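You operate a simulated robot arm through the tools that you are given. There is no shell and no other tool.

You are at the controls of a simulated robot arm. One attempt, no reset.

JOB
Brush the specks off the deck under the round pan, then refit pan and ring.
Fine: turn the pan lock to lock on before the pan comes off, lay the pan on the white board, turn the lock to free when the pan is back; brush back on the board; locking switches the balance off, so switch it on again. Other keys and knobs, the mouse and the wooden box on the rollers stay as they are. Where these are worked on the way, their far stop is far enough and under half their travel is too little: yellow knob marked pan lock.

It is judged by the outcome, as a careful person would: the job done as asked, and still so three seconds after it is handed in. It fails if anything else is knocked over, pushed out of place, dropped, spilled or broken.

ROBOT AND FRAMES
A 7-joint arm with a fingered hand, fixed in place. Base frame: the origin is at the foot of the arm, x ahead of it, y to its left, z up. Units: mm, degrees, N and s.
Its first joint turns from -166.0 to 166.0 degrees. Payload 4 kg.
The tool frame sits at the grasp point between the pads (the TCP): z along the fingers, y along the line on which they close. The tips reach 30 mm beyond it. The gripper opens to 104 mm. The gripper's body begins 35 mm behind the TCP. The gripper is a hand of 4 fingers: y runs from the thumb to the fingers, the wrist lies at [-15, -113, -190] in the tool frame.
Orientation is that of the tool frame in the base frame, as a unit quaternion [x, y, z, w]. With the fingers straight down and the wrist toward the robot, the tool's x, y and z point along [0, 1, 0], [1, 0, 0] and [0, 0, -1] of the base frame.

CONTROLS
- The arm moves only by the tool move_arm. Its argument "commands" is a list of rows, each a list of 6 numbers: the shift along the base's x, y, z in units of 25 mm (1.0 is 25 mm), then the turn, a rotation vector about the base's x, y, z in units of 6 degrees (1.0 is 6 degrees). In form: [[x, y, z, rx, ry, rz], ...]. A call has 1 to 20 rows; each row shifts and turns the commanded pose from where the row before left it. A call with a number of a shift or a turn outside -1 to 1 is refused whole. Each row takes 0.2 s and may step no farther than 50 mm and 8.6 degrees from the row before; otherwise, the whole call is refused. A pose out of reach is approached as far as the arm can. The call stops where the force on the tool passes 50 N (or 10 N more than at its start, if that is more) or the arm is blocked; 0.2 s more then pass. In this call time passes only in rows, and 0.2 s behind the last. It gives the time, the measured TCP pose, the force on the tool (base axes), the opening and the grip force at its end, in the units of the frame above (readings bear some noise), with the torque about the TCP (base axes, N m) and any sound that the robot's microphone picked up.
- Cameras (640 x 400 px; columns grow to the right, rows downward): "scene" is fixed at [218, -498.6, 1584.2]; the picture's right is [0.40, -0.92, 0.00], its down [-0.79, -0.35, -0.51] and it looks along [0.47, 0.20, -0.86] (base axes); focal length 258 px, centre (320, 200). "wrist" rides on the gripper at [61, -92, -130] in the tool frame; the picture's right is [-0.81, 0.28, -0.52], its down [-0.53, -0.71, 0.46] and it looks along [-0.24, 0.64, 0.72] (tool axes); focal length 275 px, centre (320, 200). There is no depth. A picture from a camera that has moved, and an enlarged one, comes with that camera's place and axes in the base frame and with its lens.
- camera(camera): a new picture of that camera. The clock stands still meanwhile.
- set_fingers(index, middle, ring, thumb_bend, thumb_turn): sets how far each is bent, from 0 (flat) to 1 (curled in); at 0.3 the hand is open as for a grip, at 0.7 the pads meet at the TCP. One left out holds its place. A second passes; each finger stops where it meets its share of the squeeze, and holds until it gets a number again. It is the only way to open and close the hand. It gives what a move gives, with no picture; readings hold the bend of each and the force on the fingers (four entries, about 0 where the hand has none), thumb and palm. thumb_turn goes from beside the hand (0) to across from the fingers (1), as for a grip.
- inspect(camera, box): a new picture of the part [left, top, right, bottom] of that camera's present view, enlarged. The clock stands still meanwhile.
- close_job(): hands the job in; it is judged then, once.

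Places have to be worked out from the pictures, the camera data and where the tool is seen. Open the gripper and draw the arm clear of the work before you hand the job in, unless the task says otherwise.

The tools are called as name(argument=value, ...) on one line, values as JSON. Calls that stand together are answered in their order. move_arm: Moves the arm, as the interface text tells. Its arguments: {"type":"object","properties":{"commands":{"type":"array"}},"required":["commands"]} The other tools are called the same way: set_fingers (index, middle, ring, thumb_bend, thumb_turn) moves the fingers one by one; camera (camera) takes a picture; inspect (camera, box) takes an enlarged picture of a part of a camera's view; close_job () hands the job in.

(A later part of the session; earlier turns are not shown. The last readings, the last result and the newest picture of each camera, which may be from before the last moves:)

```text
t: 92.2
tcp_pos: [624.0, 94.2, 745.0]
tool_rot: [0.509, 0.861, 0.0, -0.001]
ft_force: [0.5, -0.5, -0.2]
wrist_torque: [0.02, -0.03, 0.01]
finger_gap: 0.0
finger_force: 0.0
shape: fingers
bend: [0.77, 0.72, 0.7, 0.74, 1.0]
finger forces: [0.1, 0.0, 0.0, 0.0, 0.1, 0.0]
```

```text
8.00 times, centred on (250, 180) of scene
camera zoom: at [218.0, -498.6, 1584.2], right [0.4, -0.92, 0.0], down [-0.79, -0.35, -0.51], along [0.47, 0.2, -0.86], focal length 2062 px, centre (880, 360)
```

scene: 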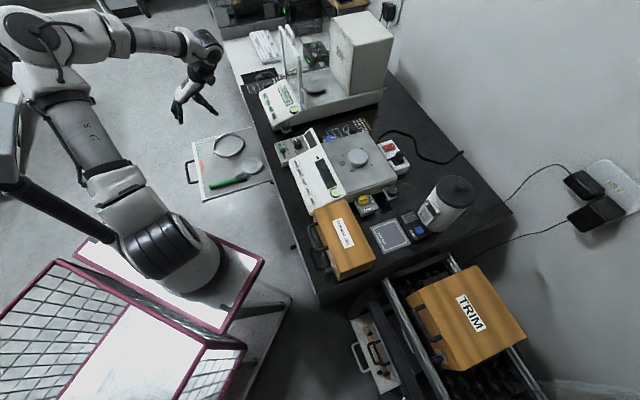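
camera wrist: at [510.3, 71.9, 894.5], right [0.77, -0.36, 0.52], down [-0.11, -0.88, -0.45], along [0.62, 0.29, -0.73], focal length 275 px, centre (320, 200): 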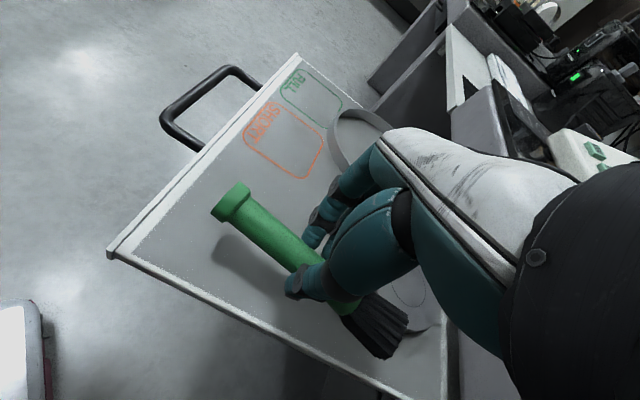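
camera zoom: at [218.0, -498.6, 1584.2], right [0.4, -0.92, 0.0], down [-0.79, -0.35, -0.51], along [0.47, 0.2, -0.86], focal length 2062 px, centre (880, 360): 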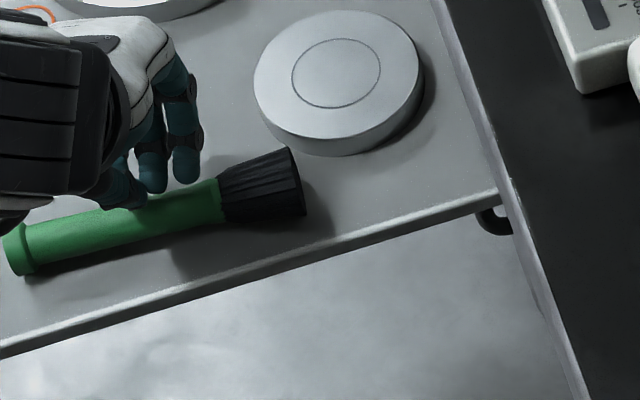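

The brush slid out and settled back on the board in its old place, next to the pan and undisturbed. I'll raise, reopen and regrip with a more even hold: index, middle and thumb, with the handle nearer the finger side.

move_arm(commands=[[0.1, 0, 0.5, 0, 0, 0.8], [0.1, 0, 0.5, 0, 0, 0.8], [0, 0, 0.4, 0, 0, 0.7]])

set_fingers(index=0.5, middle=0.5, ring=0.42, thumb_bend=0.57)

camera(camera="wrist")

inspect(camera="scene", box=[210, 140, 280, 210])

```text
t: 93.0
tcp_pos: [627.1, 93.5, 780.8]
tool_rot: [0.4, 0.917, -0.001, 0.0]
ft_force: [-0.5, 0.5, 0.1]
wrist_torque: [0.03, -0.02, 0.02]
finger_gap: 0.1
finger_force: 0.0
shape: fingers
bend: [0.77, 0.72, 0.7, 0.74, 1.0]
finger forces: [0.0, 0.0, 0.0, 0.0, 0.1, 0.0]
```

```text
t: 94.0
tcp_pos: [628.2, 92.1, 781.2]
tool_rot: [0.401, 0.916, -0.001, 0.0]
ft_force: [-0.7, -0.1, 0.1]
wrist_torque: [0.01, -0.02, 0.0]
finger_gap: 43.5
finger_force: 0.0
shape: fingers
bend: [0.5, 0.5, 0.42, 0.56, 1.0]
finger forces: [0.0, 0.1, 0.1, 0.0, 0.0, 0.0]
```

```text
taken
camera wrist: at [518.7, 74.7, 911.0], right [0.75, -0.41, 0.52], down [-0.16, -0.88, -0.45], along [0.64, 0.26, -0.73], focal length 275 px, centre (320, 200)
```

wrist: 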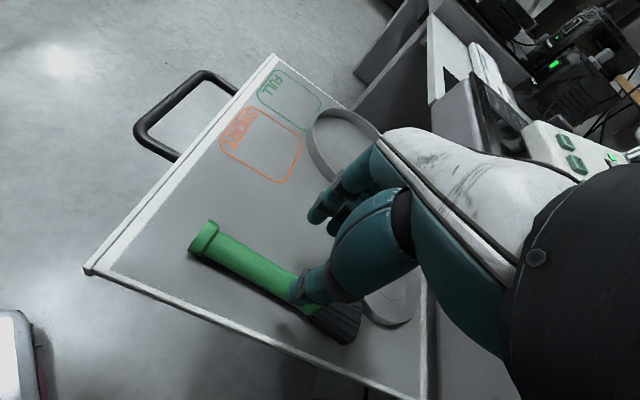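

```text
5.71 times, centred on (245, 175) of scene
camera zoom: at [218.0, -498.6, 1584.2], right [0.4, -0.92, 0.0], down [-0.79, -0.35, -0.51], along [0.47, 0.2, -0.86], focal length 1473 px, centre (749, 343)
```

zoom: 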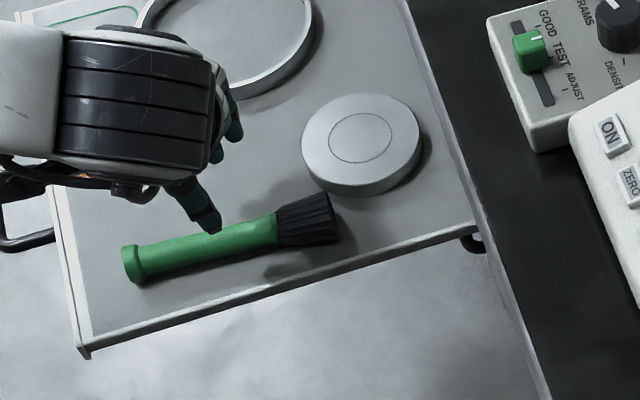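

The brush now lies at about -50°. I align the heading, move to about (619,91) and lower to z≈748 to judge the gap on both sides of the handle.

move_arm(commands=[[-0.18, -0.02, -0.6, 0, 0, -0.3], [-0.18, -0.02, -0.7, 0, 0, -0.1]])

inspect(camera="wrist", box=[220, 150, 400, 350])

inspect(camera="scene", box=[225, 155, 275, 205])

```text
t: 94.6
tcp_pos: [619.6, 91.7, 748.4]
tool_rot: [0.42, 0.907, -0.001, 0.0]
ft_force: [-0.1, 0.9, -0.4]
wrist_torque: [0.02, 0.01, -0.01]
finger_gap: 43.7
finger_force: 0.0
shape: fingers
bend: [0.5, 0.5, 0.42, 0.56, 1.0]
finger forces: [0.0, 0.1, 0.0, 0.0, 0.0, 0.1]
```

```text
2.00 times, centred on (310, 250) of wrist
camera zoom: at [509.3, 78.8, 878.3], right [0.73, -0.44, 0.52], down [-0.2, -0.87, -0.45], along [0.65, 0.23, -0.73], focal length 551 px, centre (340, 100)
```

zoom: 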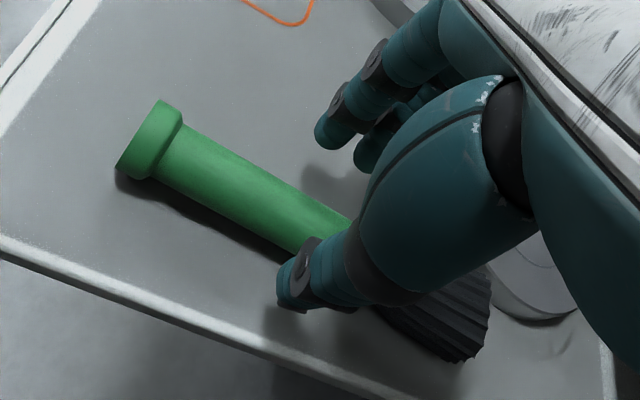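

```text
8.00 times, centred on (250, 180) of scene
camera zoom: at [218.0, -498.6, 1584.2], right [0.4, -0.92, 0.0], down [-0.79, -0.35, -0.51], along [0.47, 0.2, -0.86], focal length 2062 px, centre (880, 360)
```

zoom: 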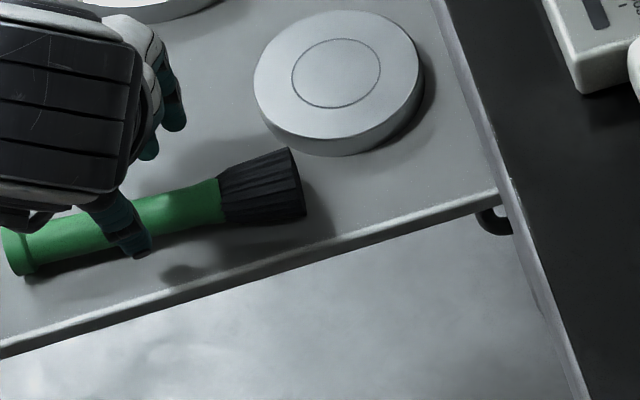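

In the tool frame the handle now lies parallel to the fingers' row at y≈+4, just as wanted. I lower to z≈729 and close index, middle and thumb evenly.

move_arm(commands=[[-0.06, -0.05, -0.4, 0, 0, 0], [0, 0, -0.37, 0, 0, 0]])

set_fingers(index=0.62, middle=0.62, thumb_bend=0.66)

inspect(camera="wrist", box=[220, 150, 400, 350])

```text
t: 95.2
tcp_pos: [618.5, 88.9, 728.4]
tool_rot: [0.42, 0.908, -0.001, 0.0]
ft_force: [0.7, -0.3, 0.5]
wrist_torque: [-0.04, 0.0, -0.03]
finger_gap: 43.8
finger_force: 0.0
shape: fingers
bend: [0.5, 0.5, 0.42, 0.56, 1.0]
finger forces: [0.0, 0.0, 0.0, 0.0, 0.1, 0.0]
```

```text
t: 96.2
tcp_pos: [616.8, 90.6, 728.2]
tool_rot: [0.42, 0.907, -0.001, -0.001]
ft_force: [-0.3, -1.1, 0.4]
wrist_torque: [0.0, 0.0, 0.02]
finger_gap: 19.2
finger_force: 1.0
shape: fingers
bend: [0.61, 0.61, 0.42, 0.65, 1.0]
finger forces: [0.7, 0.8, 0.0, 0.1, 1.4, 0.0]
```

```text
2.00 times, centred on (310, 250) of wrist
camera zoom: at [507.9, 77.4, 859.1], right [0.73, -0.44, 0.52], down [-0.2, -0.87, -0.45], along [0.65, 0.23, -0.73], focal length 551 px, centre (340, 100)
```

zoom: 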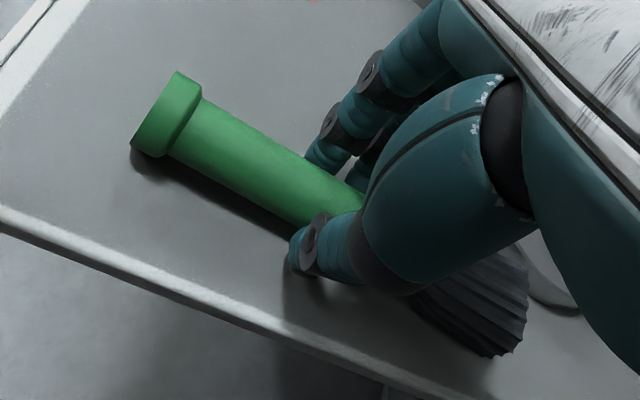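

All three pads touch evenly, with a gap of 19 mm. I tighten in balance and let the ring finger rest lightly too.

set_fingers(index=0.68, middle=0.68, thumb_bend=0.73)

inspect(camera="wrist", box=[220, 150, 400, 350])

```text
t: 97.2
tcp_pos: [618.7, 90.7, 730.5]
tool_rot: [0.42, 0.907, 0.0, 0.0]
ft_force: [-0.2, 0.3, 0.5]
wrist_torque: [-0.06, 0.04, -0.01]
finger_gap: 16.9
finger_force: 8.3
shape: fingers
bend: [0.62, 0.64, 0.42, 0.66, 1.0]
finger forces: [4.3, 4.0, 0.1, 0.0, 8.3, 0.0]
```

```text
2.00 times, centred on (310, 250) of wrist
camera zoom: at [507.9, 77.4, 859.1], right [0.73, -0.44, 0.52], down [-0.2, -0.87, -0.45], along [0.65, 0.23, -0.73], focal length 551 px, centre (340, 100)
```

zoom: 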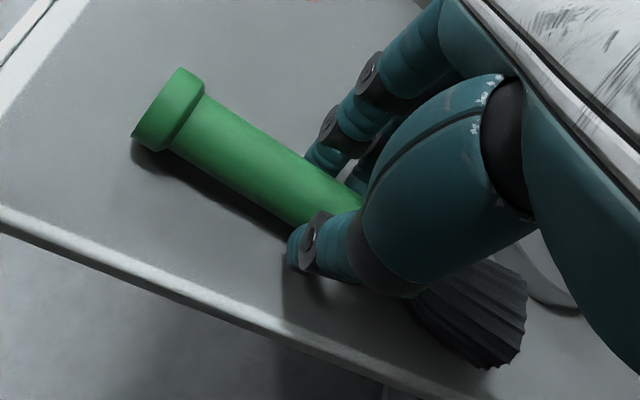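

set_fingers(index=0.73, middle=0.73, thumb_bend=0.8)

inspect(camera="wrist", box=[220, 150, 400, 350])

```text
t: 98.2
tcp_pos: [617.5, 90.5, 728.0]
tool_rot: [0.42, 0.908, -0.001, -0.001]
ft_force: [-0.2, 1.1, -0.2]
wrist_torque: [-0.01, 0.03, 0.03]
finger_gap: 16.0
finger_force: 18.0
shape: fingers
bend: [0.71, 0.65, 0.42, 0.66, 1.0]
finger forces: [10.5, 7.8, 0.0, 0.1, 18.3, 0.0]
```

```text
2.00 times, centred on (310, 250) of wrist
camera zoom: at [507.9, 77.4, 859.1], right [0.73, -0.44, 0.52], down [-0.2, -0.87, -0.45], along [0.65, 0.23, -0.73], focal length 551 px, centre (340, 100)
```

zoom: 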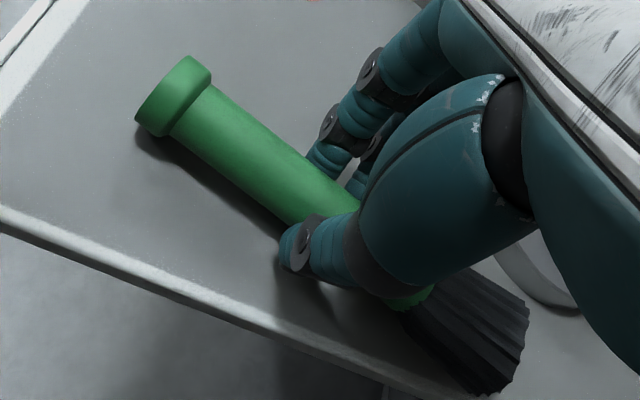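

The grip is firm now (18 N against 10 and 8 N), with the brush turned only a few degrees. I lift it and check how it hangs.

move_arm(commands=[[0.05, 0, 0.2, 0, 0, 0], [0.1, 0, 0.4, 0, 0, 0], [0.1, 0, 0.6, 0, 0, 0]])

inspect(camera="wrist", box=[180, 130, 420, 370])

inspect(camera="scene", box=[215, 145, 275, 205])

```text
t: 99.0
tcp_pos: [624.4, 91.3, 758.4]
tool_rot: [0.42, 0.908, 0.0, 0.0]
ft_force: [-0.2, 0.4, -0.4]
wrist_torque: [0.0, 0.05, 0.01]
finger_gap: 16.0
finger_force: 18.6
shape: fingers
bend: [0.71, 0.65, 0.42, 0.66, 1.0]
finger forces: [10.4, 7.9, 0.1, 0.0, 18.3, 0.1]
```

```text
1.67 times, centred on (300, 250) of wrist
camera zoom: at [514.5, 77.7, 889.4], right [0.73, -0.44, 0.52], down [-0.2, -0.87, -0.45], along [0.65, 0.23, -0.73], focal length 459 px, centre (353, 117)
```

zoom: 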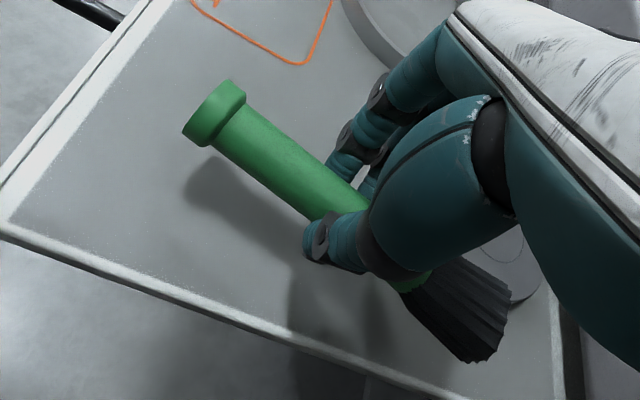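

```text
6.67 times, centred on (245, 175) of scene
camera zoom: at [218.0, -498.6, 1584.2], right [0.4, -0.92, 0.0], down [-0.79, -0.35, -0.51], along [0.47, 0.2, -0.86], focal length 1718 px, centre (820, 367)
```

zoom: 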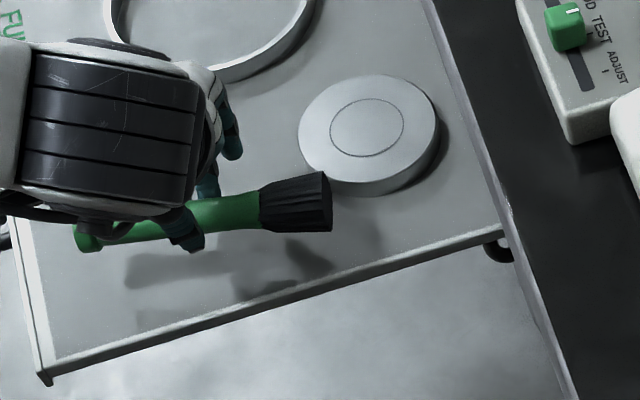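

The brush is held steadily, the bristle tip being at tool (-87,-10,+28). I carry it up and over toward the balance, turning the hand toward -45° on the way.

move_arm(commands=[[0.75, -0.5, 0.9, 0, 0, 0], [0.75, -0.5, 0.9, 0, 0, 0], [0.75, -0.5, 0.9, 0, 0, 0], [0.75, -0.5, 0.9, 0, 0, 0], [0, -0.7, 0.9, 0, 0, -0.8], [0, -0.7, 0.9, 0, 0, -0.8], [0, -0.7, 0.9, 0, 0, -0.8], [0, -0.7, 0.9, 0, 0, -0.8], [0, -0.7, 0.9, 0, 0, -0.8], [0, -0.7, 0.9, 0, 0, -0.8], [0, -0.8, 0.1, 0, 0, -0.8], [0, -0.8, 0.1, 0, 0, -0.8], [0, -0.8, 0.1, 0, 0, -0.8], [0, -0.8, 0.1, 0, 0, -0.8], [0, -0.8, 0.1, 0, 0, -0.8], [0, -0.8, 0.1, 0, 0, -0.8], [0, -0.8, 0.1, 0, 0, -0.8]])

camera(camera="wrist")

camera(camera="scene")

```text
t: 102.6
tcp_pos: [699.4, -206.1, 1000.5]
tool_rot: [0.83, 0.558, -0.001, 0.0]
ft_force: [-0.6, -0.5, -0.1]
wrist_torque: [0.0, 0.0, -0.04]
finger_gap: 15.8
finger_force: 18.3
shape: fingers
bend: [0.71, 0.65, 0.42, 0.66, 1.0]
finger forces: [10.4, 7.6, 0.1, 0.0, 18.0, 0.0]
```

```text
taken
camera wrist: at [637.1, -114.4, 1131.3], right [-0.05, -0.85, 0.52], down [-0.86, -0.22, -0.45], along [0.5, -0.47, -0.73], focal length 275 px, centre (320, 200)
```

wrist: 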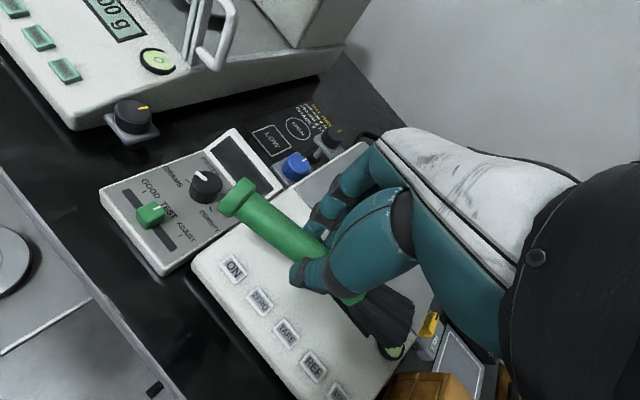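

```text
taken
```

scene: 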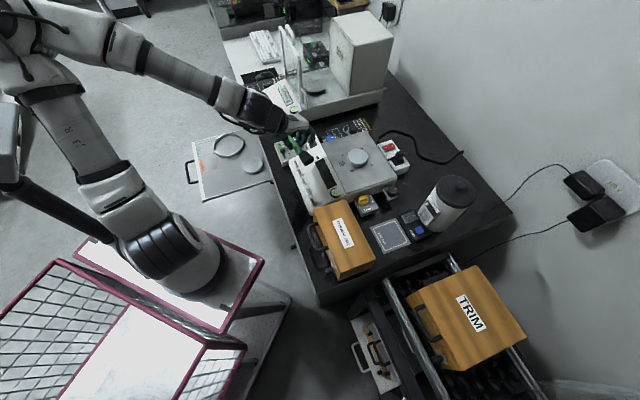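

Now I position over the balance with the brush axis along the deck's left-right direction. Then I tilt the hand about the front-back axis so the bristles point down by about 50°.

move_arm(commands=[[0.2, -0.9, 0.3, 0, 0, -0.66], [0.2, -0.9, 0.3, 0, 0, -0.66], [0.2, -0.9, 0.2, 0, 0, -0.66], [0.2, -0.9, 0, 0, 0, -0.66], [0, 0, 0, 0.66, -0.66, 0], [0, 0, 0, 0.66, -0.66, 0], [0, 0, 0, 0.66, -0.66, 0], [0, 0, 0, 0.66, -0.66, 0]])

camera(camera="wrist")

inspect(camera="scene", box=[240, 60, 420, 220])

```text
t: 104.4
tcp_pos: [719.9, -294.9, 1021.3]
tool_rot: [0.881, 0.43, 0.185, -0.064]
ft_force: [0.3, 0.3, -1.0]
wrist_torque: [0.0, 0.0, 0.01]
finger_gap: 15.7
finger_force: 17.7
shape: fingers
bend: [0.71, 0.65, 0.42, 0.66, 1.0]
finger forces: [10.3, 7.7, 0.0, 0.0, 18.0, 0.0]
```

```text
taken
camera wrist: at [646.4, -228.9, 1160.7], right [-0.38, -0.91, 0.18], down [-0.73, 0.17, -0.66], along [0.56, -0.38, -0.73], focal length 275 px, centre (320, 200)
```

wrist: 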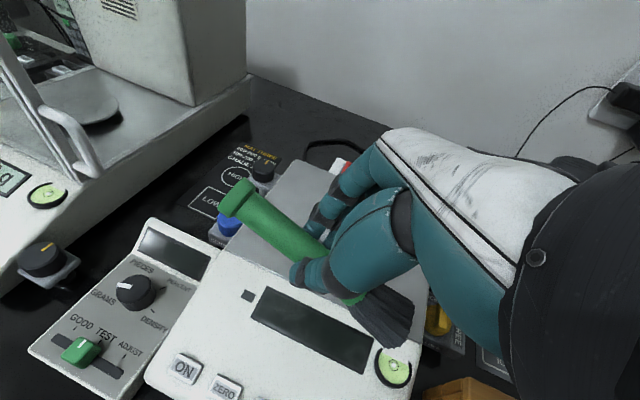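

```text
2.50 times, centred on (330, 140) of scene
camera zoom: at [218.0, -498.6, 1584.2], right [0.4, -0.92, 0.0], down [-0.79, -0.35, -0.51], along [0.47, 0.2, -0.86], focal length 644 px, centre (295, 350)
```

zoom: 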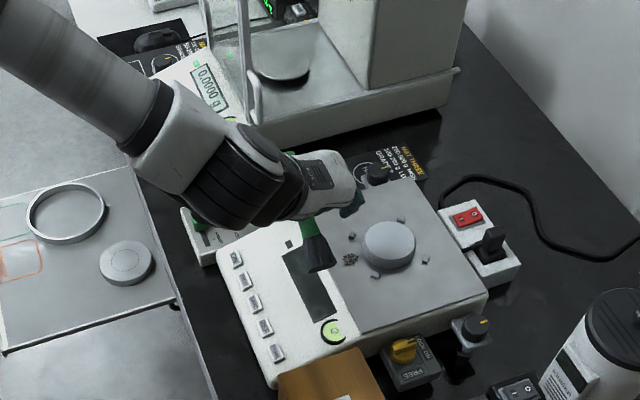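

Tilting works. I continue to about 50° and move the brush over the deck, still high.

move_arm(commands=[[0, 0, 0.2, 0.66, -0.66, 0], [0.1, 0, 0.2, 0.66, -0.66, 0], [0.3, -0.2, 0, 0.66, -0.66, 0], [0.4, -0.3, 0, 0.66, -0.66, 0], [0.5, -0.4, 0, 0.66, -0.66, 0], [0.5, -0.4, 0, 0, 0, 0]])

camera(camera="wrist")

inspect(camera="scene", box=[280, 90, 410, 210])

```text
t: 105.8
tcp_pos: [764.7, -326.9, 1031.6]
tool_rot: [0.813, 0.397, 0.403, -0.139]
ft_force: [-0.3, -0.8, -1.0]
wrist_torque: [0.02, -0.03, 0.02]
finger_gap: 15.8
finger_force: 17.4
shape: fingers
bend: [0.71, 0.65, 0.42, 0.66, 1.0]
finger forces: [10.3, 7.7, 0.0, 0.1, 18.1, 0.0]
```

```text
taken
camera wrist: at [644.7, -307.9, 1152.4], right [-0.37, -0.89, -0.27], down [-0.48, 0.43, -0.76], along [0.8, -0.15, -0.59], focal length 275 px, centre (320, 200)
```

wrist: 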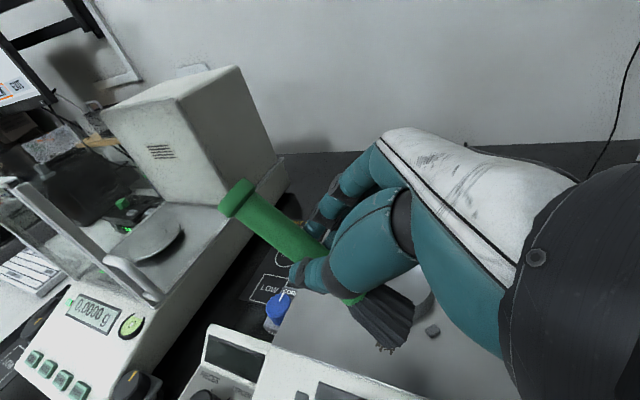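

```text
3.33 times, centred on (345, 150) of scene
camera zoom: at [218.0, -498.6, 1584.2], right [0.4, -0.92, 0.0], down [-0.79, -0.35, -0.51], along [0.47, 0.2, -0.86], focal length 859 px, centre (237, 367)
```

zoom: 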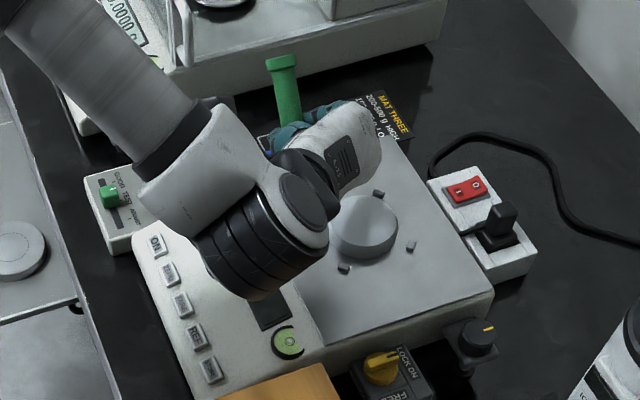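

At 50° tilt the bristle tip should be near (741,-352,946), and the specks show just beyond it in the wrist view. I lower to about 15 mm above the deck and check.

move_arm(commands=[[0.06, -0.1, -0.7, 0, 0, 0], [0.06, -0.1, -0.7, 0, 0, 0], [0, 0, -0.66, 0, 0, 0]])

camera(camera="wrist")

inspect(camera="wrist", box=[320, 260, 480, 400])

inspect(camera="scene", box=[300, 100, 410, 200])

```text
t: 106.6
tcp_pos: [766.0, -332.9, 980.4]
tool_rot: [0.813, 0.398, 0.402, -0.139]
ft_force: [0.2, 0.9, -0.9]
wrist_torque: [0.0, -0.03, 0.03]
finger_gap: 15.9
finger_force: 18.5
shape: fingers
bend: [0.71, 0.65, 0.42, 0.66, 1.0]
finger forces: [10.3, 7.7, 0.1, 0.0, 18.1, 0.0]
```

```text
taken
camera wrist: at [647.9, -313.1, 1100.9], right [-0.36, -0.89, -0.26], down [-0.48, 0.42, -0.76], along [0.79, -0.15, -0.59], focal length 275 px, centre (320, 200)
```

wrist: 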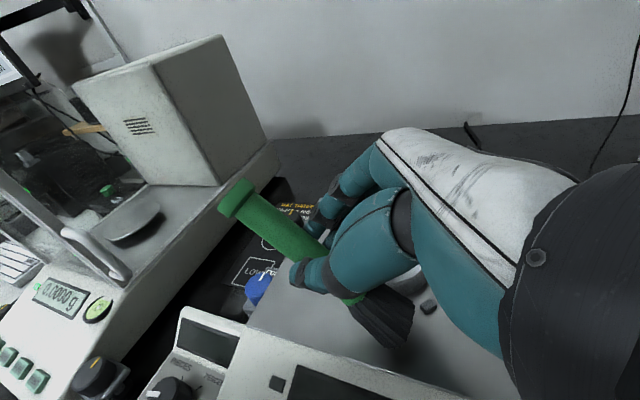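

```text
2.86 times, centred on (400, 330) of wrist
camera zoom: at [647.9, -313.1, 1100.9], right [-0.36, -0.89, -0.26], down [-0.48, 0.42, -0.76], along [0.79, -0.15, -0.59], focal length 786 px, centre (91, -171)
```

zoom: 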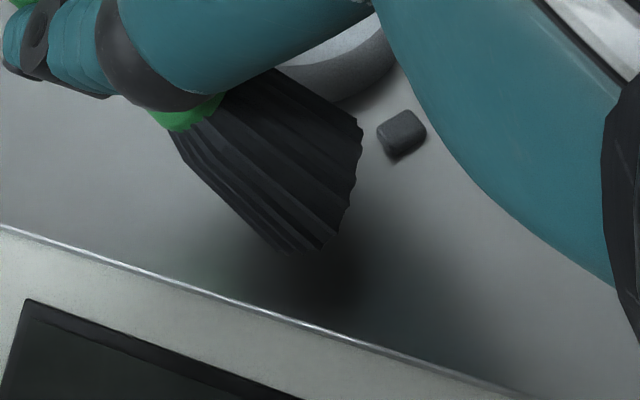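

```text
4.00 times, centred on (355, 150) of scene
camera zoom: at [218.0, -498.6, 1584.2], right [0.4, -0.92, 0.0], down [-0.79, -0.35, -0.51], along [0.47, 0.2, -0.86], focal length 1031 px, centre (180, 400)
```

zoom: 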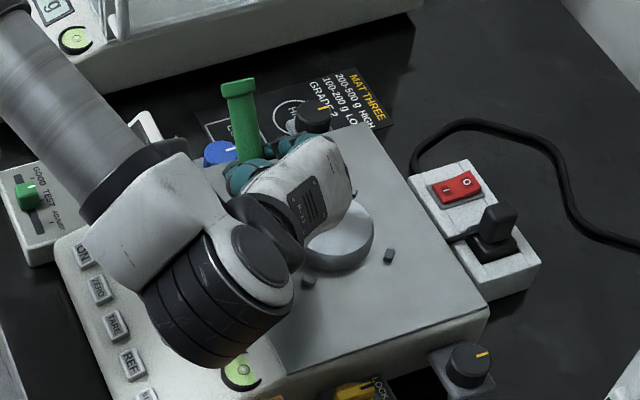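

The bristles hang just over the deck, slightly toward the front and yawed. I turn +12° about vertical, which both squares the bristle edge and moves it a little toward the hub, then look again.

move_arm(commands=[[0, 0, 0, 0, 0, 1], [0, 0, 0, 0, 0, 1], [0, 0, -0.2, 0, 0, 0]])

inspect(camera="wrist", box=[320, 260, 480, 400])

```text
t: 107.4
tcp_pos: [773.2, -309.6, 977.9]
tool_rot: [0.768, 0.479, 0.385, -0.18]
ft_force: [0.4, 0.3, -0.8]
wrist_torque: [-0.01, -0.01, 0.02]
finger_gap: 15.6
finger_force: 17.8
shape: fingers
bend: [0.71, 0.65, 0.42, 0.66, 1.0]
finger forces: [10.3, 7.6, 0.0, 0.0, 17.8, 0.0]
out of reach, approached as far as the arm can: row 1, 2
```

```text
2.86 times, centred on (400, 330) of wrist
camera zoom: at [653.0, -313.8, 1098.7], right [-0.17, -0.95, -0.26], down [-0.56, 0.31, -0.76], along [0.81, 0.02, -0.59], focal length 786 px, centre (91, -171)
```

zoom: 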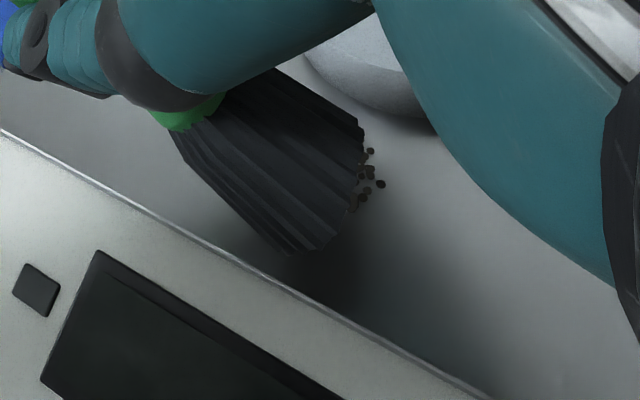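

That rotation was beyond reach and shifted the hand, so I undo it. From the quaternion, the earlier pose already had the brush axis exactly along the deck's side direction, so I go back there, about 5 mm nearer the hub.

move_arm(commands=[[0, 0, 0.2, 0, 0, 0], [-0.07, -0.5, 0, 0, 0, -0.9], [-0.07, -0.56, 0, 0, 0, -0.8]])

inspect(camera="wrist", box=[320, 260, 480, 400])

```text
t: 108.2
tcp_pos: [768.7, -335.7, 982.7]
tool_rot: [0.807, 0.41, 0.4, -0.146]
ft_force: [-0.6, -0.4, 0.3]
wrist_torque: [-0.02, -0.03, -0.02]
finger_gap: 15.6
finger_force: 18.4
shape: fingers
bend: [0.71, 0.65, 0.42, 0.66, 1.0]
finger forces: [10.2, 7.6, 0.1, 0.0, 18.0, 0.1]
```

```text
2.86 times, centred on (400, 330) of wrist
camera zoom: at [650.5, -320.1, 1103.7], right [-0.34, -0.9, -0.26], down [-0.5, 0.41, -0.76], along [0.8, -0.13, -0.59], focal length 786 px, centre (91, -171)
```

zoom: 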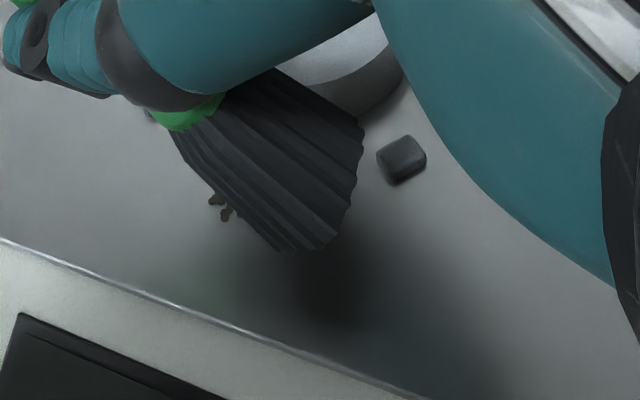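

The specks are on the +l side of the bristles, as wanted. I shift 4 mm toward the front to clear the lugs and lower step by step until the bristles touch the deck.

move_arm(commands=[[-0.1, 0.13, -0.2, 0, 0, 0], [0, 0, -0.15, 0, 0, 0]])

move_arm(commands=[[0, 0, -0.1, 0, 0, 0]])

inspect(camera="wrist", box=[320, 260, 480, 400])

```text
t: 108.8
tcp_pos: [766.5, -333.4, 973.8]
tool_rot: [0.807, 0.41, 0.4, -0.145]
ft_force: [0.2, 0.5, 0.2]
wrist_torque: [-0.01, 0.0, -0.03]
finger_gap: 15.3
finger_force: 18.0
shape: fingers
bend: [0.71, 0.65, 0.42, 0.66, 1.0]
finger forces: [10.1, 7.7, 0.0, 0.0, 17.9, 0.0]
```

```text
t: 109.2
tcp_pos: [766.5, -334.1, 971.1]
tool_rot: [0.807, 0.411, 0.399, -0.146]
ft_force: [0.0, -0.2, -0.9]
wrist_torque: [0.03, -0.03, 0.0]
finger_gap: 15.5
finger_force: 17.8
shape: fingers
bend: [0.71, 0.65, 0.42, 0.66, 1.0]
finger forces: [10.2, 7.6, 0.0, 0.0, 17.9, 0.0]
```

```text
2.86 times, centred on (400, 330) of wrist
camera zoom: at [647.7, -316.7, 1092.1], right [-0.34, -0.9, -0.26], down [-0.5, 0.41, -0.76], along [0.8, -0.13, -0.59], focal length 786 px, centre (91, -171)
```

zoom: 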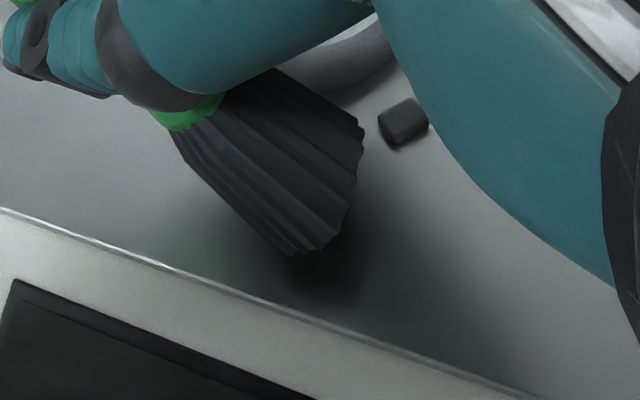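

The shadow is closing up under the bristles. I continue downward in 2 mm steps.

move_arm(commands=[[0, 0, -0.08, 0, 0, 0]])

move_arm(commands=[[0, 0, -0.08, 0, 0, 0]])

move_arm(commands=[[0, 0, -0.08, 0, 0, 0]])

inspect(camera="wrist", box=[320, 260, 480, 400])

```text
t: 109.6
tcp_pos: [766.5, -333.6, 968.8]
tool_rot: [0.807, 0.41, 0.4, -0.145]
ft_force: [0.1, 0.3, 0.6]
wrist_torque: [0.03, 0.04, -0.01]
finger_gap: 15.9
finger_force: 17.7
shape: fingers
bend: [0.71, 0.65, 0.42, 0.66, 1.0]
finger forces: [10.1, 7.6, 0.0, 0.1, 17.8, 0.0]
```

```text
t: 110.0
tcp_pos: [766.6, -332.7, 967.3]
tool_rot: [0.806, 0.41, 0.401, -0.145]
ft_force: [-0.5, 0.0, -1.5]
wrist_torque: [0.02, -0.03, 0.01]
finger_gap: 15.8
finger_force: 17.7
shape: fingers
bend: [0.71, 0.65, 0.42, 0.66, 1.0]
finger forces: [10.1, 7.7, 0.1, 0.1, 17.9, 0.0]
```

```text
t: 110.4
tcp_pos: [765.7, -332.4, 964.9]
tool_rot: [0.807, 0.41, 0.399, -0.146]
ft_force: [-0.3, 0.6, -0.2]
wrist_torque: [-0.02, 0.03, -0.01]
finger_gap: 15.8
finger_force: 18.1
shape: fingers
bend: [0.71, 0.65, 0.42, 0.66, 1.0]
finger forces: [10.3, 7.9, 0.0, 0.0, 18.0, 0.0]
```

```text
2.86 times, centred on (400, 330) of wrist
camera zoom: at [647.6, -316.6, 1086.2], right [-0.34, -0.9, -0.26], down [-0.5, 0.41, -0.76], along [0.8, -0.13, -0.59], focal length 786 px, centre (91, -171)
```

zoom: 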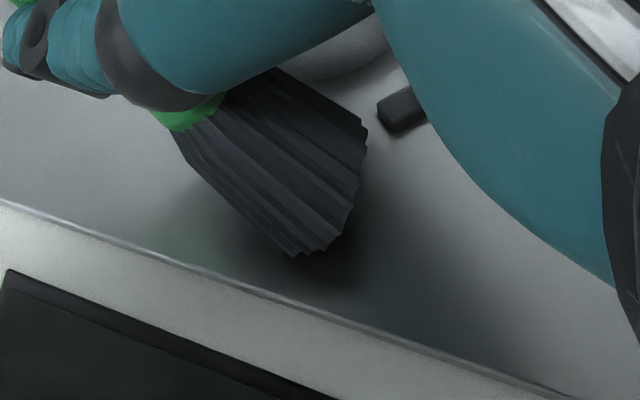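

The shadow now meets the bristle end, so the bristles are touching very lightly. I start pulling toward +l in small steps and see whether the specks move along.

move_arm(commands=[[0, 0, -0.04, 0, 0, 0], [0.14, 0.14, 0, 0, 0, 0], [0.14, 0.14, 0, 0, 0, 0], [0.14, 0.14, 0, 0, 0, 0], [0.14, 0.14, 0, 0, 0, 0]])

inspect(camera="wrist", box=[300, 240, 480, 400])

inspect(camera="scene", box=[310, 100, 410, 200])

```text
t: 111.6
tcp_pos: [780.7, -318.2, 962.9]
tool_rot: [0.806, 0.41, 0.401, -0.146]
ft_force: [-0.5, 0.3, 0.9]
wrist_torque: [-0.02, -0.01, 0.01]
finger_gap: 15.4
finger_force: 17.9
shape: fingers
bend: [0.71, 0.65, 0.42, 0.66, 1.0]
finger forces: [10.2, 8.0, 0.0, 0.0, 18.1, 0.1]
```

```text
2.50 times, centred on (390, 320) of wrist
camera zoom: at [661.5, -302.7, 1085.1], right [-0.34, -0.9, -0.26], down [-0.5, 0.41, -0.76], along [0.8, -0.13, -0.59], focal length 688 px, centre (145, -100)
```

zoom: 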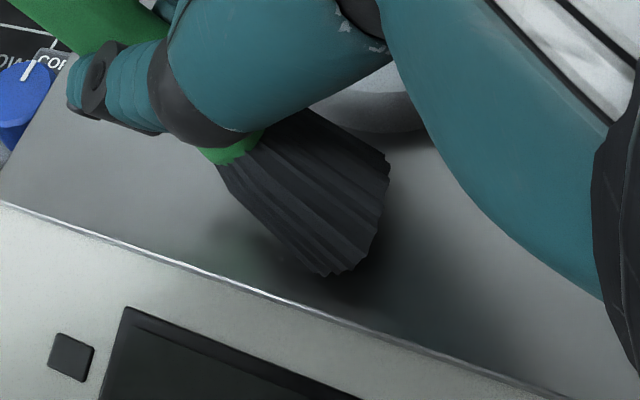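

```text
4.00 times, centred on (360, 150) of scene
camera zoom: at [218.0, -498.6, 1584.2], right [0.4, -0.92, 0.0], down [-0.79, -0.35, -0.51], along [0.47, 0.2, -0.86], focal length 1031 px, centre (160, 400)
```

zoom: 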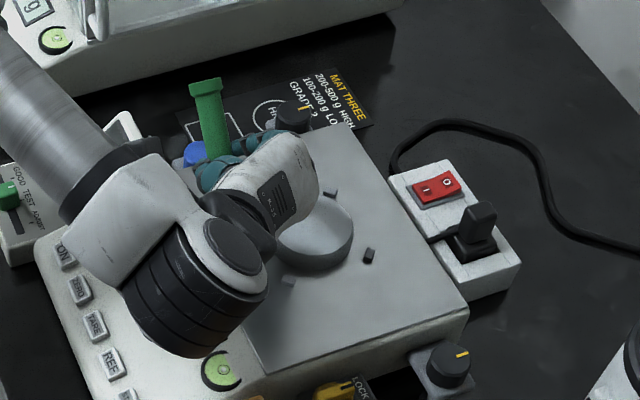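

No specks appear on the trailing side so far. I continue pulling and watch for anything left behind and for contact with the far lug.

move_arm(commands=[[0.14, 0.14, 0, 0, 0, 0], [0.14, 0.14, 0, 0, 0, 0], [0.14, 0.14, 0, 0, 0, 0], [0.14, 0.14, 0, 0, 0, 0]])

camera(camera="wrist")

inspect(camera="wrist", box=[300, 240, 480, 400])

```text
t: 112.6
tcp_pos: [795.1, -304.9, 964.0]
tool_rot: [0.807, 0.409, 0.4, -0.146]
ft_force: [0.1, 0.1, 0.5]
wrist_torque: [-0.01, 0.05, 0.03]
finger_gap: 15.7
finger_force: 18.2
shape: fingers
bend: [0.71, 0.65, 0.42, 0.66, 1.0]
finger forces: [10.2, 7.9, 0.0, 0.0, 18.1, 0.1]
```

```text
taken
camera wrist: at [675.7, -288.6, 1085.1], right [-0.34, -0.9, -0.26], down [-0.5, 0.41, -0.76], along [0.8, -0.13, -0.59], focal length 275 px, centre (320, 200)
```

wrist: 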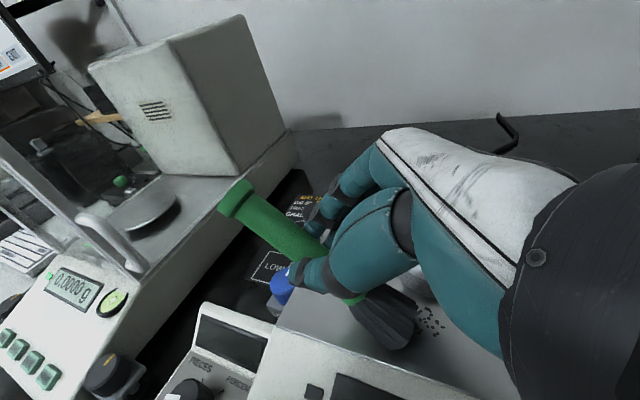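

```text
2.50 times, centred on (390, 320) of wrist
camera zoom: at [675.7, -288.6, 1085.1], right [-0.34, -0.9, -0.26], down [-0.5, 0.41, -0.76], along [0.8, -0.13, -0.59], focal length 688 px, centre (145, -100)
```

zoom: 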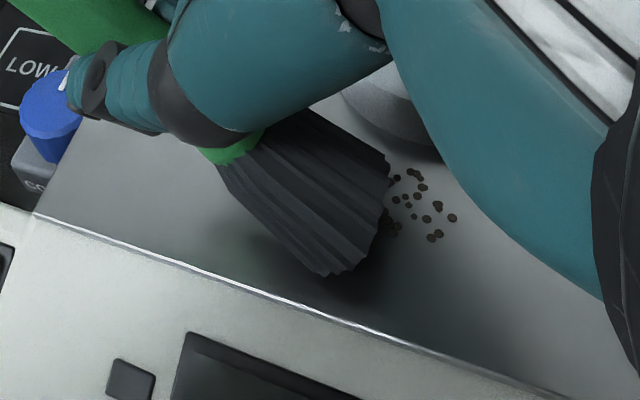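

Specks are left behind the brush, so the bristles passed above them. I find the true contact height here by lowering in 2 mm steps.

move_arm(commands=[[0, 0, -0.08, 0, 0, 0]])

move_arm(commands=[[0, 0, -0.08, 0, 0, 0]])

move_arm(commands=[[0, 0, -0.08, 0, 0, 0]])

inspect(camera="wrist", box=[300, 240, 480, 400])

```text
t: 113.0
tcp_pos: [795.2, -305.2, 962.3]
tool_rot: [0.806, 0.411, 0.401, -0.145]
ft_force: [1.6, 1.3, 1.6]
wrist_torque: [-0.01, 0.03, 0.01]
finger_gap: 15.6
finger_force: 18.6
shape: fingers
bend: [0.71, 0.65, 0.42, 0.66, 1.0]
finger forces: [10.0, 8.1, 0.0, 0.0, 18.1, 0.0]
```

```text
t: 113.4
tcp_pos: [794.8, -304.5, 960.8]
tool_rot: [0.808, 0.409, 0.399, -0.145]
ft_force: [0.8, 0.4, 1.4]
wrist_torque: [-0.04, 0.04, 0.01]
finger_gap: 15.7
finger_force: 18.7
shape: fingers
bend: [0.71, 0.65, 0.42, 0.66, 1.0]
finger forces: [9.9, 8.4, 0.0, 0.1, 18.4, 0.0]
```

```text
t: 113.8
tcp_pos: [795.4, -305.2, 957.4]
tool_rot: [0.807, 0.41, 0.4, -0.147]
ft_force: [0.5, -0.1, 2.4]
wrist_torque: [-0.08, 0.07, 0.0]
finger_gap: 15.4
finger_force: 18.2
shape: fingers
bend: [0.71, 0.65, 0.42, 0.66, 1.0]
finger forces: [9.6, 9.0, 0.0, 0.0, 18.4, 0.0]
```

```text
2.50 times, centred on (390, 320) of wrist
camera zoom: at [675.7, -288.4, 1079.2], right [-0.34, -0.9, -0.26], down [-0.5, 0.41, -0.76], along [0.8, -0.13, -0.59], focal length 688 px, centre (145, -100)
```

zoom: 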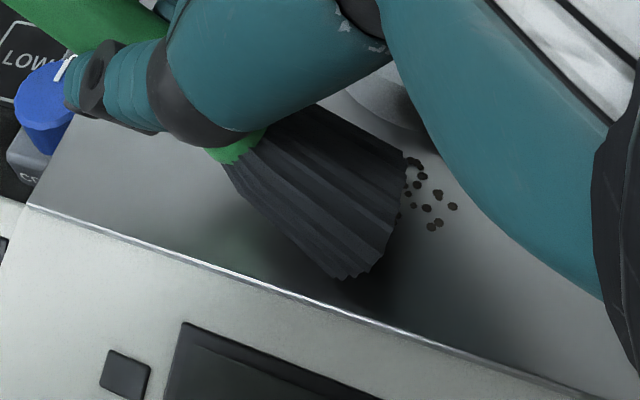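

The bristles now press with about 2 N, and part of the specks seem to have gone along. I continue this stroke toward the edge, watching forces at the lug.

move_arm(commands=[[0.14, 0.14, 0, 0, 0, 0], [0.14, 0.14, 0, 0, 0, 0], [0.14, 0.14, 0, 0, 0, 0], [0.14, 0.14, 0, 0, 0, 0]])

inspect(camera="wrist", box=[300, 240, 480, 400])

```text
t: 114.8
tcp_pos: [808.9, -290.6, 957.7]
tool_rot: [0.807, 0.41, 0.4, -0.145]
ft_force: [-0.4, -0.5, 0.7]
wrist_torque: [-0.05, 0.07, 0.0]
finger_gap: 15.8
finger_force: 18.3
shape: fingers
bend: [0.71, 0.65, 0.42, 0.66, 1.0]
finger forces: [9.7, 8.9, 0.0, 0.0, 18.7, 0.0]
```

```text
2.50 times, centred on (390, 320) of wrist
camera zoom: at [689.7, -274.5, 1079.0], right [-0.34, -0.9, -0.26], down [-0.5, 0.41, -0.76], along [0.8, -0.13, -0.59], focal length 688 px, centre (145, -100)
```

zoom: 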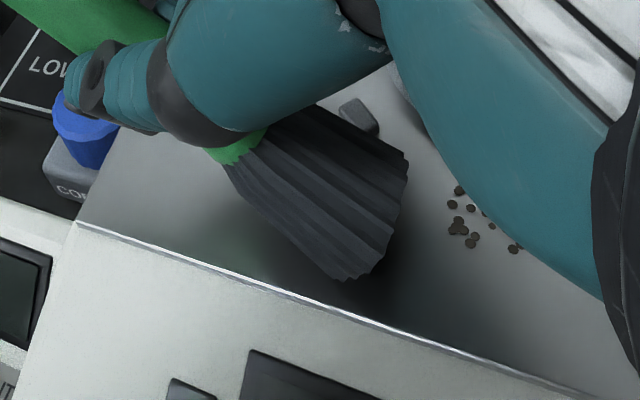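

The bristles passed the lug cleanly. I continue toward the deck's side edge.

move_arm(commands=[[0.14, 0.14, 0, 0, 0, 0], [0.14, 0.14, 0, 0, 0, 0], [0.14, 0.14, 0, 0, 0, 0], [0.14, 0.14, 0, 0, 0, 0], [0.14, 0.14, 0, 0, 0, 0], [0.14, 0.14, 0, 0, 0, 0], [0.14, 0.14, 0, 0, 0, 0], [0.14, 0.14, 0, 0, 0, 0]])

camera(camera="wrist")

inspect(camera="scene", box=[310, 100, 410, 200])

```text
t: 116.6
tcp_pos: [836.1, -261.8, 958.3]
tool_rot: [0.807, 0.41, 0.4, -0.145]
ft_force: [0.1, 0.1, 1.4]
wrist_torque: [-0.08, 0.04, -0.02]
finger_gap: 15.7
finger_force: 18.4
shape: fingers
bend: [0.71, 0.65, 0.42, 0.66, 1.0]
finger forces: [9.6, 8.8, 0.0, 0.0, 18.6, 0.1]
```

```text
taken
camera wrist: at [717.4, -246.1, 1079.0], right [-0.34, -0.9, -0.26], down [-0.5, 0.41, -0.76], along [0.8, -0.13, -0.59], focal length 275 px, centre (320, 200)
```

wrist: 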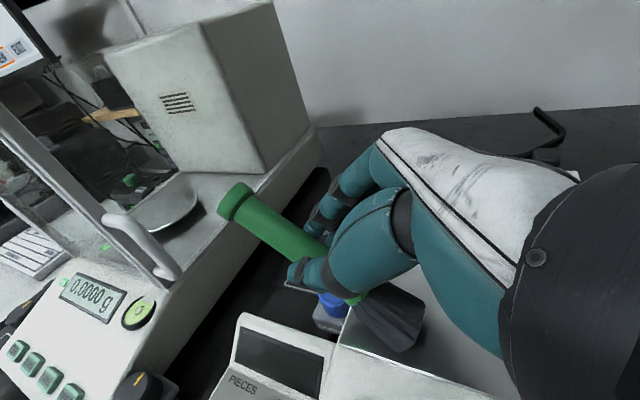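

```text
4.00 times, centred on (360, 150) of scene
camera zoom: at [218.0, -498.6, 1584.2], right [0.4, -0.92, 0.0], down [-0.79, -0.35, -0.51], along [0.47, 0.2, -0.86], focal length 1031 px, centre (160, 400)
```

zoom: 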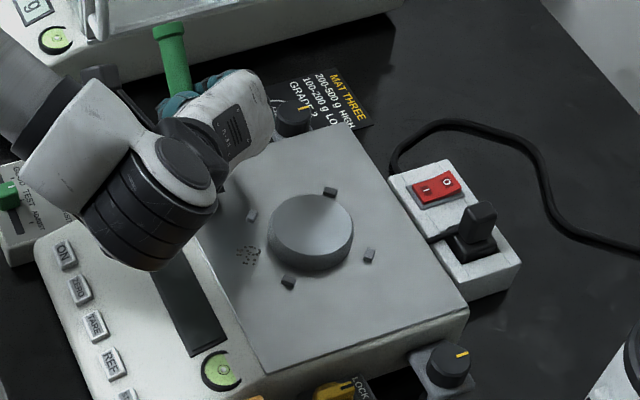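

The hand is out of the way now, so I zoom on the specks that remain.

inspect(camera="scene", box=[365, 150, 400, 180])

inspect(camera="scene", box=[360, 130, 420, 190])

inspect(camera="wrist", box=[320, 270, 500, 400])

```text
13.33 times, centred on (382, 165) of scene
camera zoom: at [218.0, -498.6, 1584.2], right [0.4, -0.92, 0.0], down [-0.79, -0.35, -0.51], along [0.47, 0.2, -0.86], focal length 3437 px, centre (-513, 667)
```

zoom: 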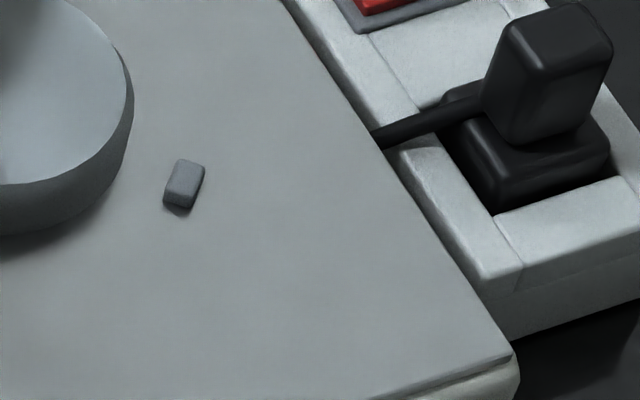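

```text
6.67 times, centred on (390, 160) of scene
camera zoom: at [218.0, -498.6, 1584.2], right [0.4, -0.92, 0.0], down [-0.79, -0.35, -0.51], along [0.47, 0.2, -0.86], focal length 1718 px, centre (-147, 467)
```

zoom: 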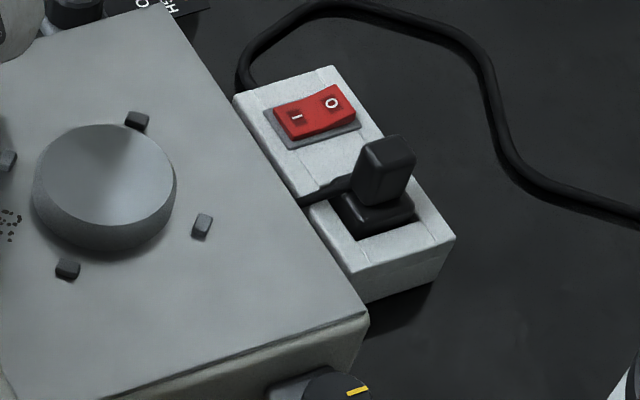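

```text
3.08 times, centred on (410, 335) of wrist
camera zoom: at [717.4, -246.1, 1079.0], right [-0.34, -0.9, -0.26], down [-0.5, 0.41, -0.76], along [0.8, -0.13, -0.59], focal length 847 px, centre (43, -215)
```

zoom: 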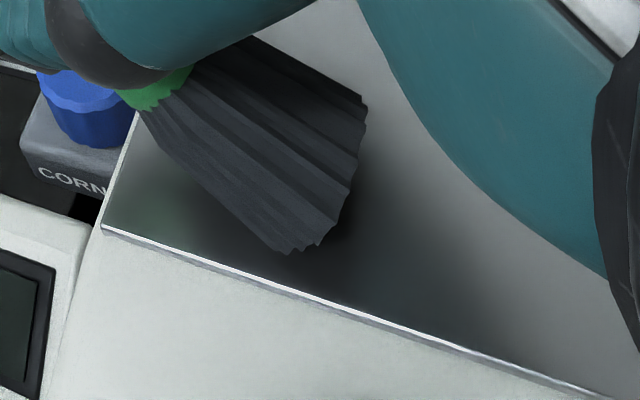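

inspect(camera="scene", box=[328, 148, 358, 178])

move_arm(commands=[[0.14, 0.14, 0, 0, 0, 0], [0.14, 0.14, 0, 0, 0, 0], [0.14, 0.14, 0, 0, 0, 0], [0.14, 0.14, 0, 0, 0, 0], [0.14, 0.14, 0, 0, 0, 0], [0.14, 0.14, 0, 0, 0, 0]])

inspect(camera="wrist", box=[300, 250, 500, 400])

```text
13.33 times, centred on (343, 163) of scene
camera zoom: at [218.0, -498.6, 1584.2], right [0.4, -0.92, 0.0], down [-0.79, -0.35, -0.51], along [0.47, 0.2, -0.86], focal length 3437 px, centre (13, 693)
```

zoom: 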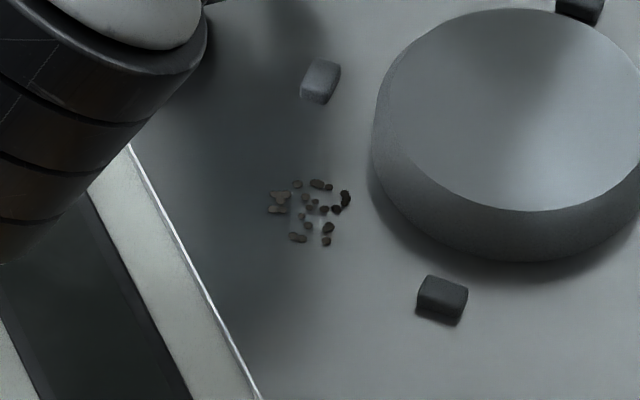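

```text
t: 118.0
tcp_pos: [857.8, -242.0, 957.9]
tool_rot: [0.806, 0.41, 0.401, -0.146]
ft_force: [-0.9, -0.9, 1.9]
wrist_torque: [-0.04, 0.04, -0.01]
finger_gap: 15.8
finger_force: 18.4
shape: fingers
bend: [0.71, 0.65, 0.42, 0.66, 1.0]
finger forces: [9.7, 8.7, 0.0, 0.0, 18.5, 0.0]
```

```text
2.67 times, centred on (400, 325) of wrist
camera zoom: at [738.5, -225.5, 1079.0], right [-0.34, -0.9, -0.26], down [-0.5, 0.41, -0.76], along [0.8, -0.13, -0.59], focal length 734 px, centre (107, -133)
```

zoom: 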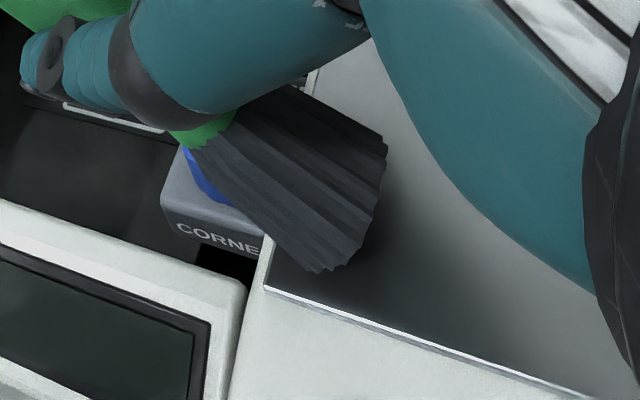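

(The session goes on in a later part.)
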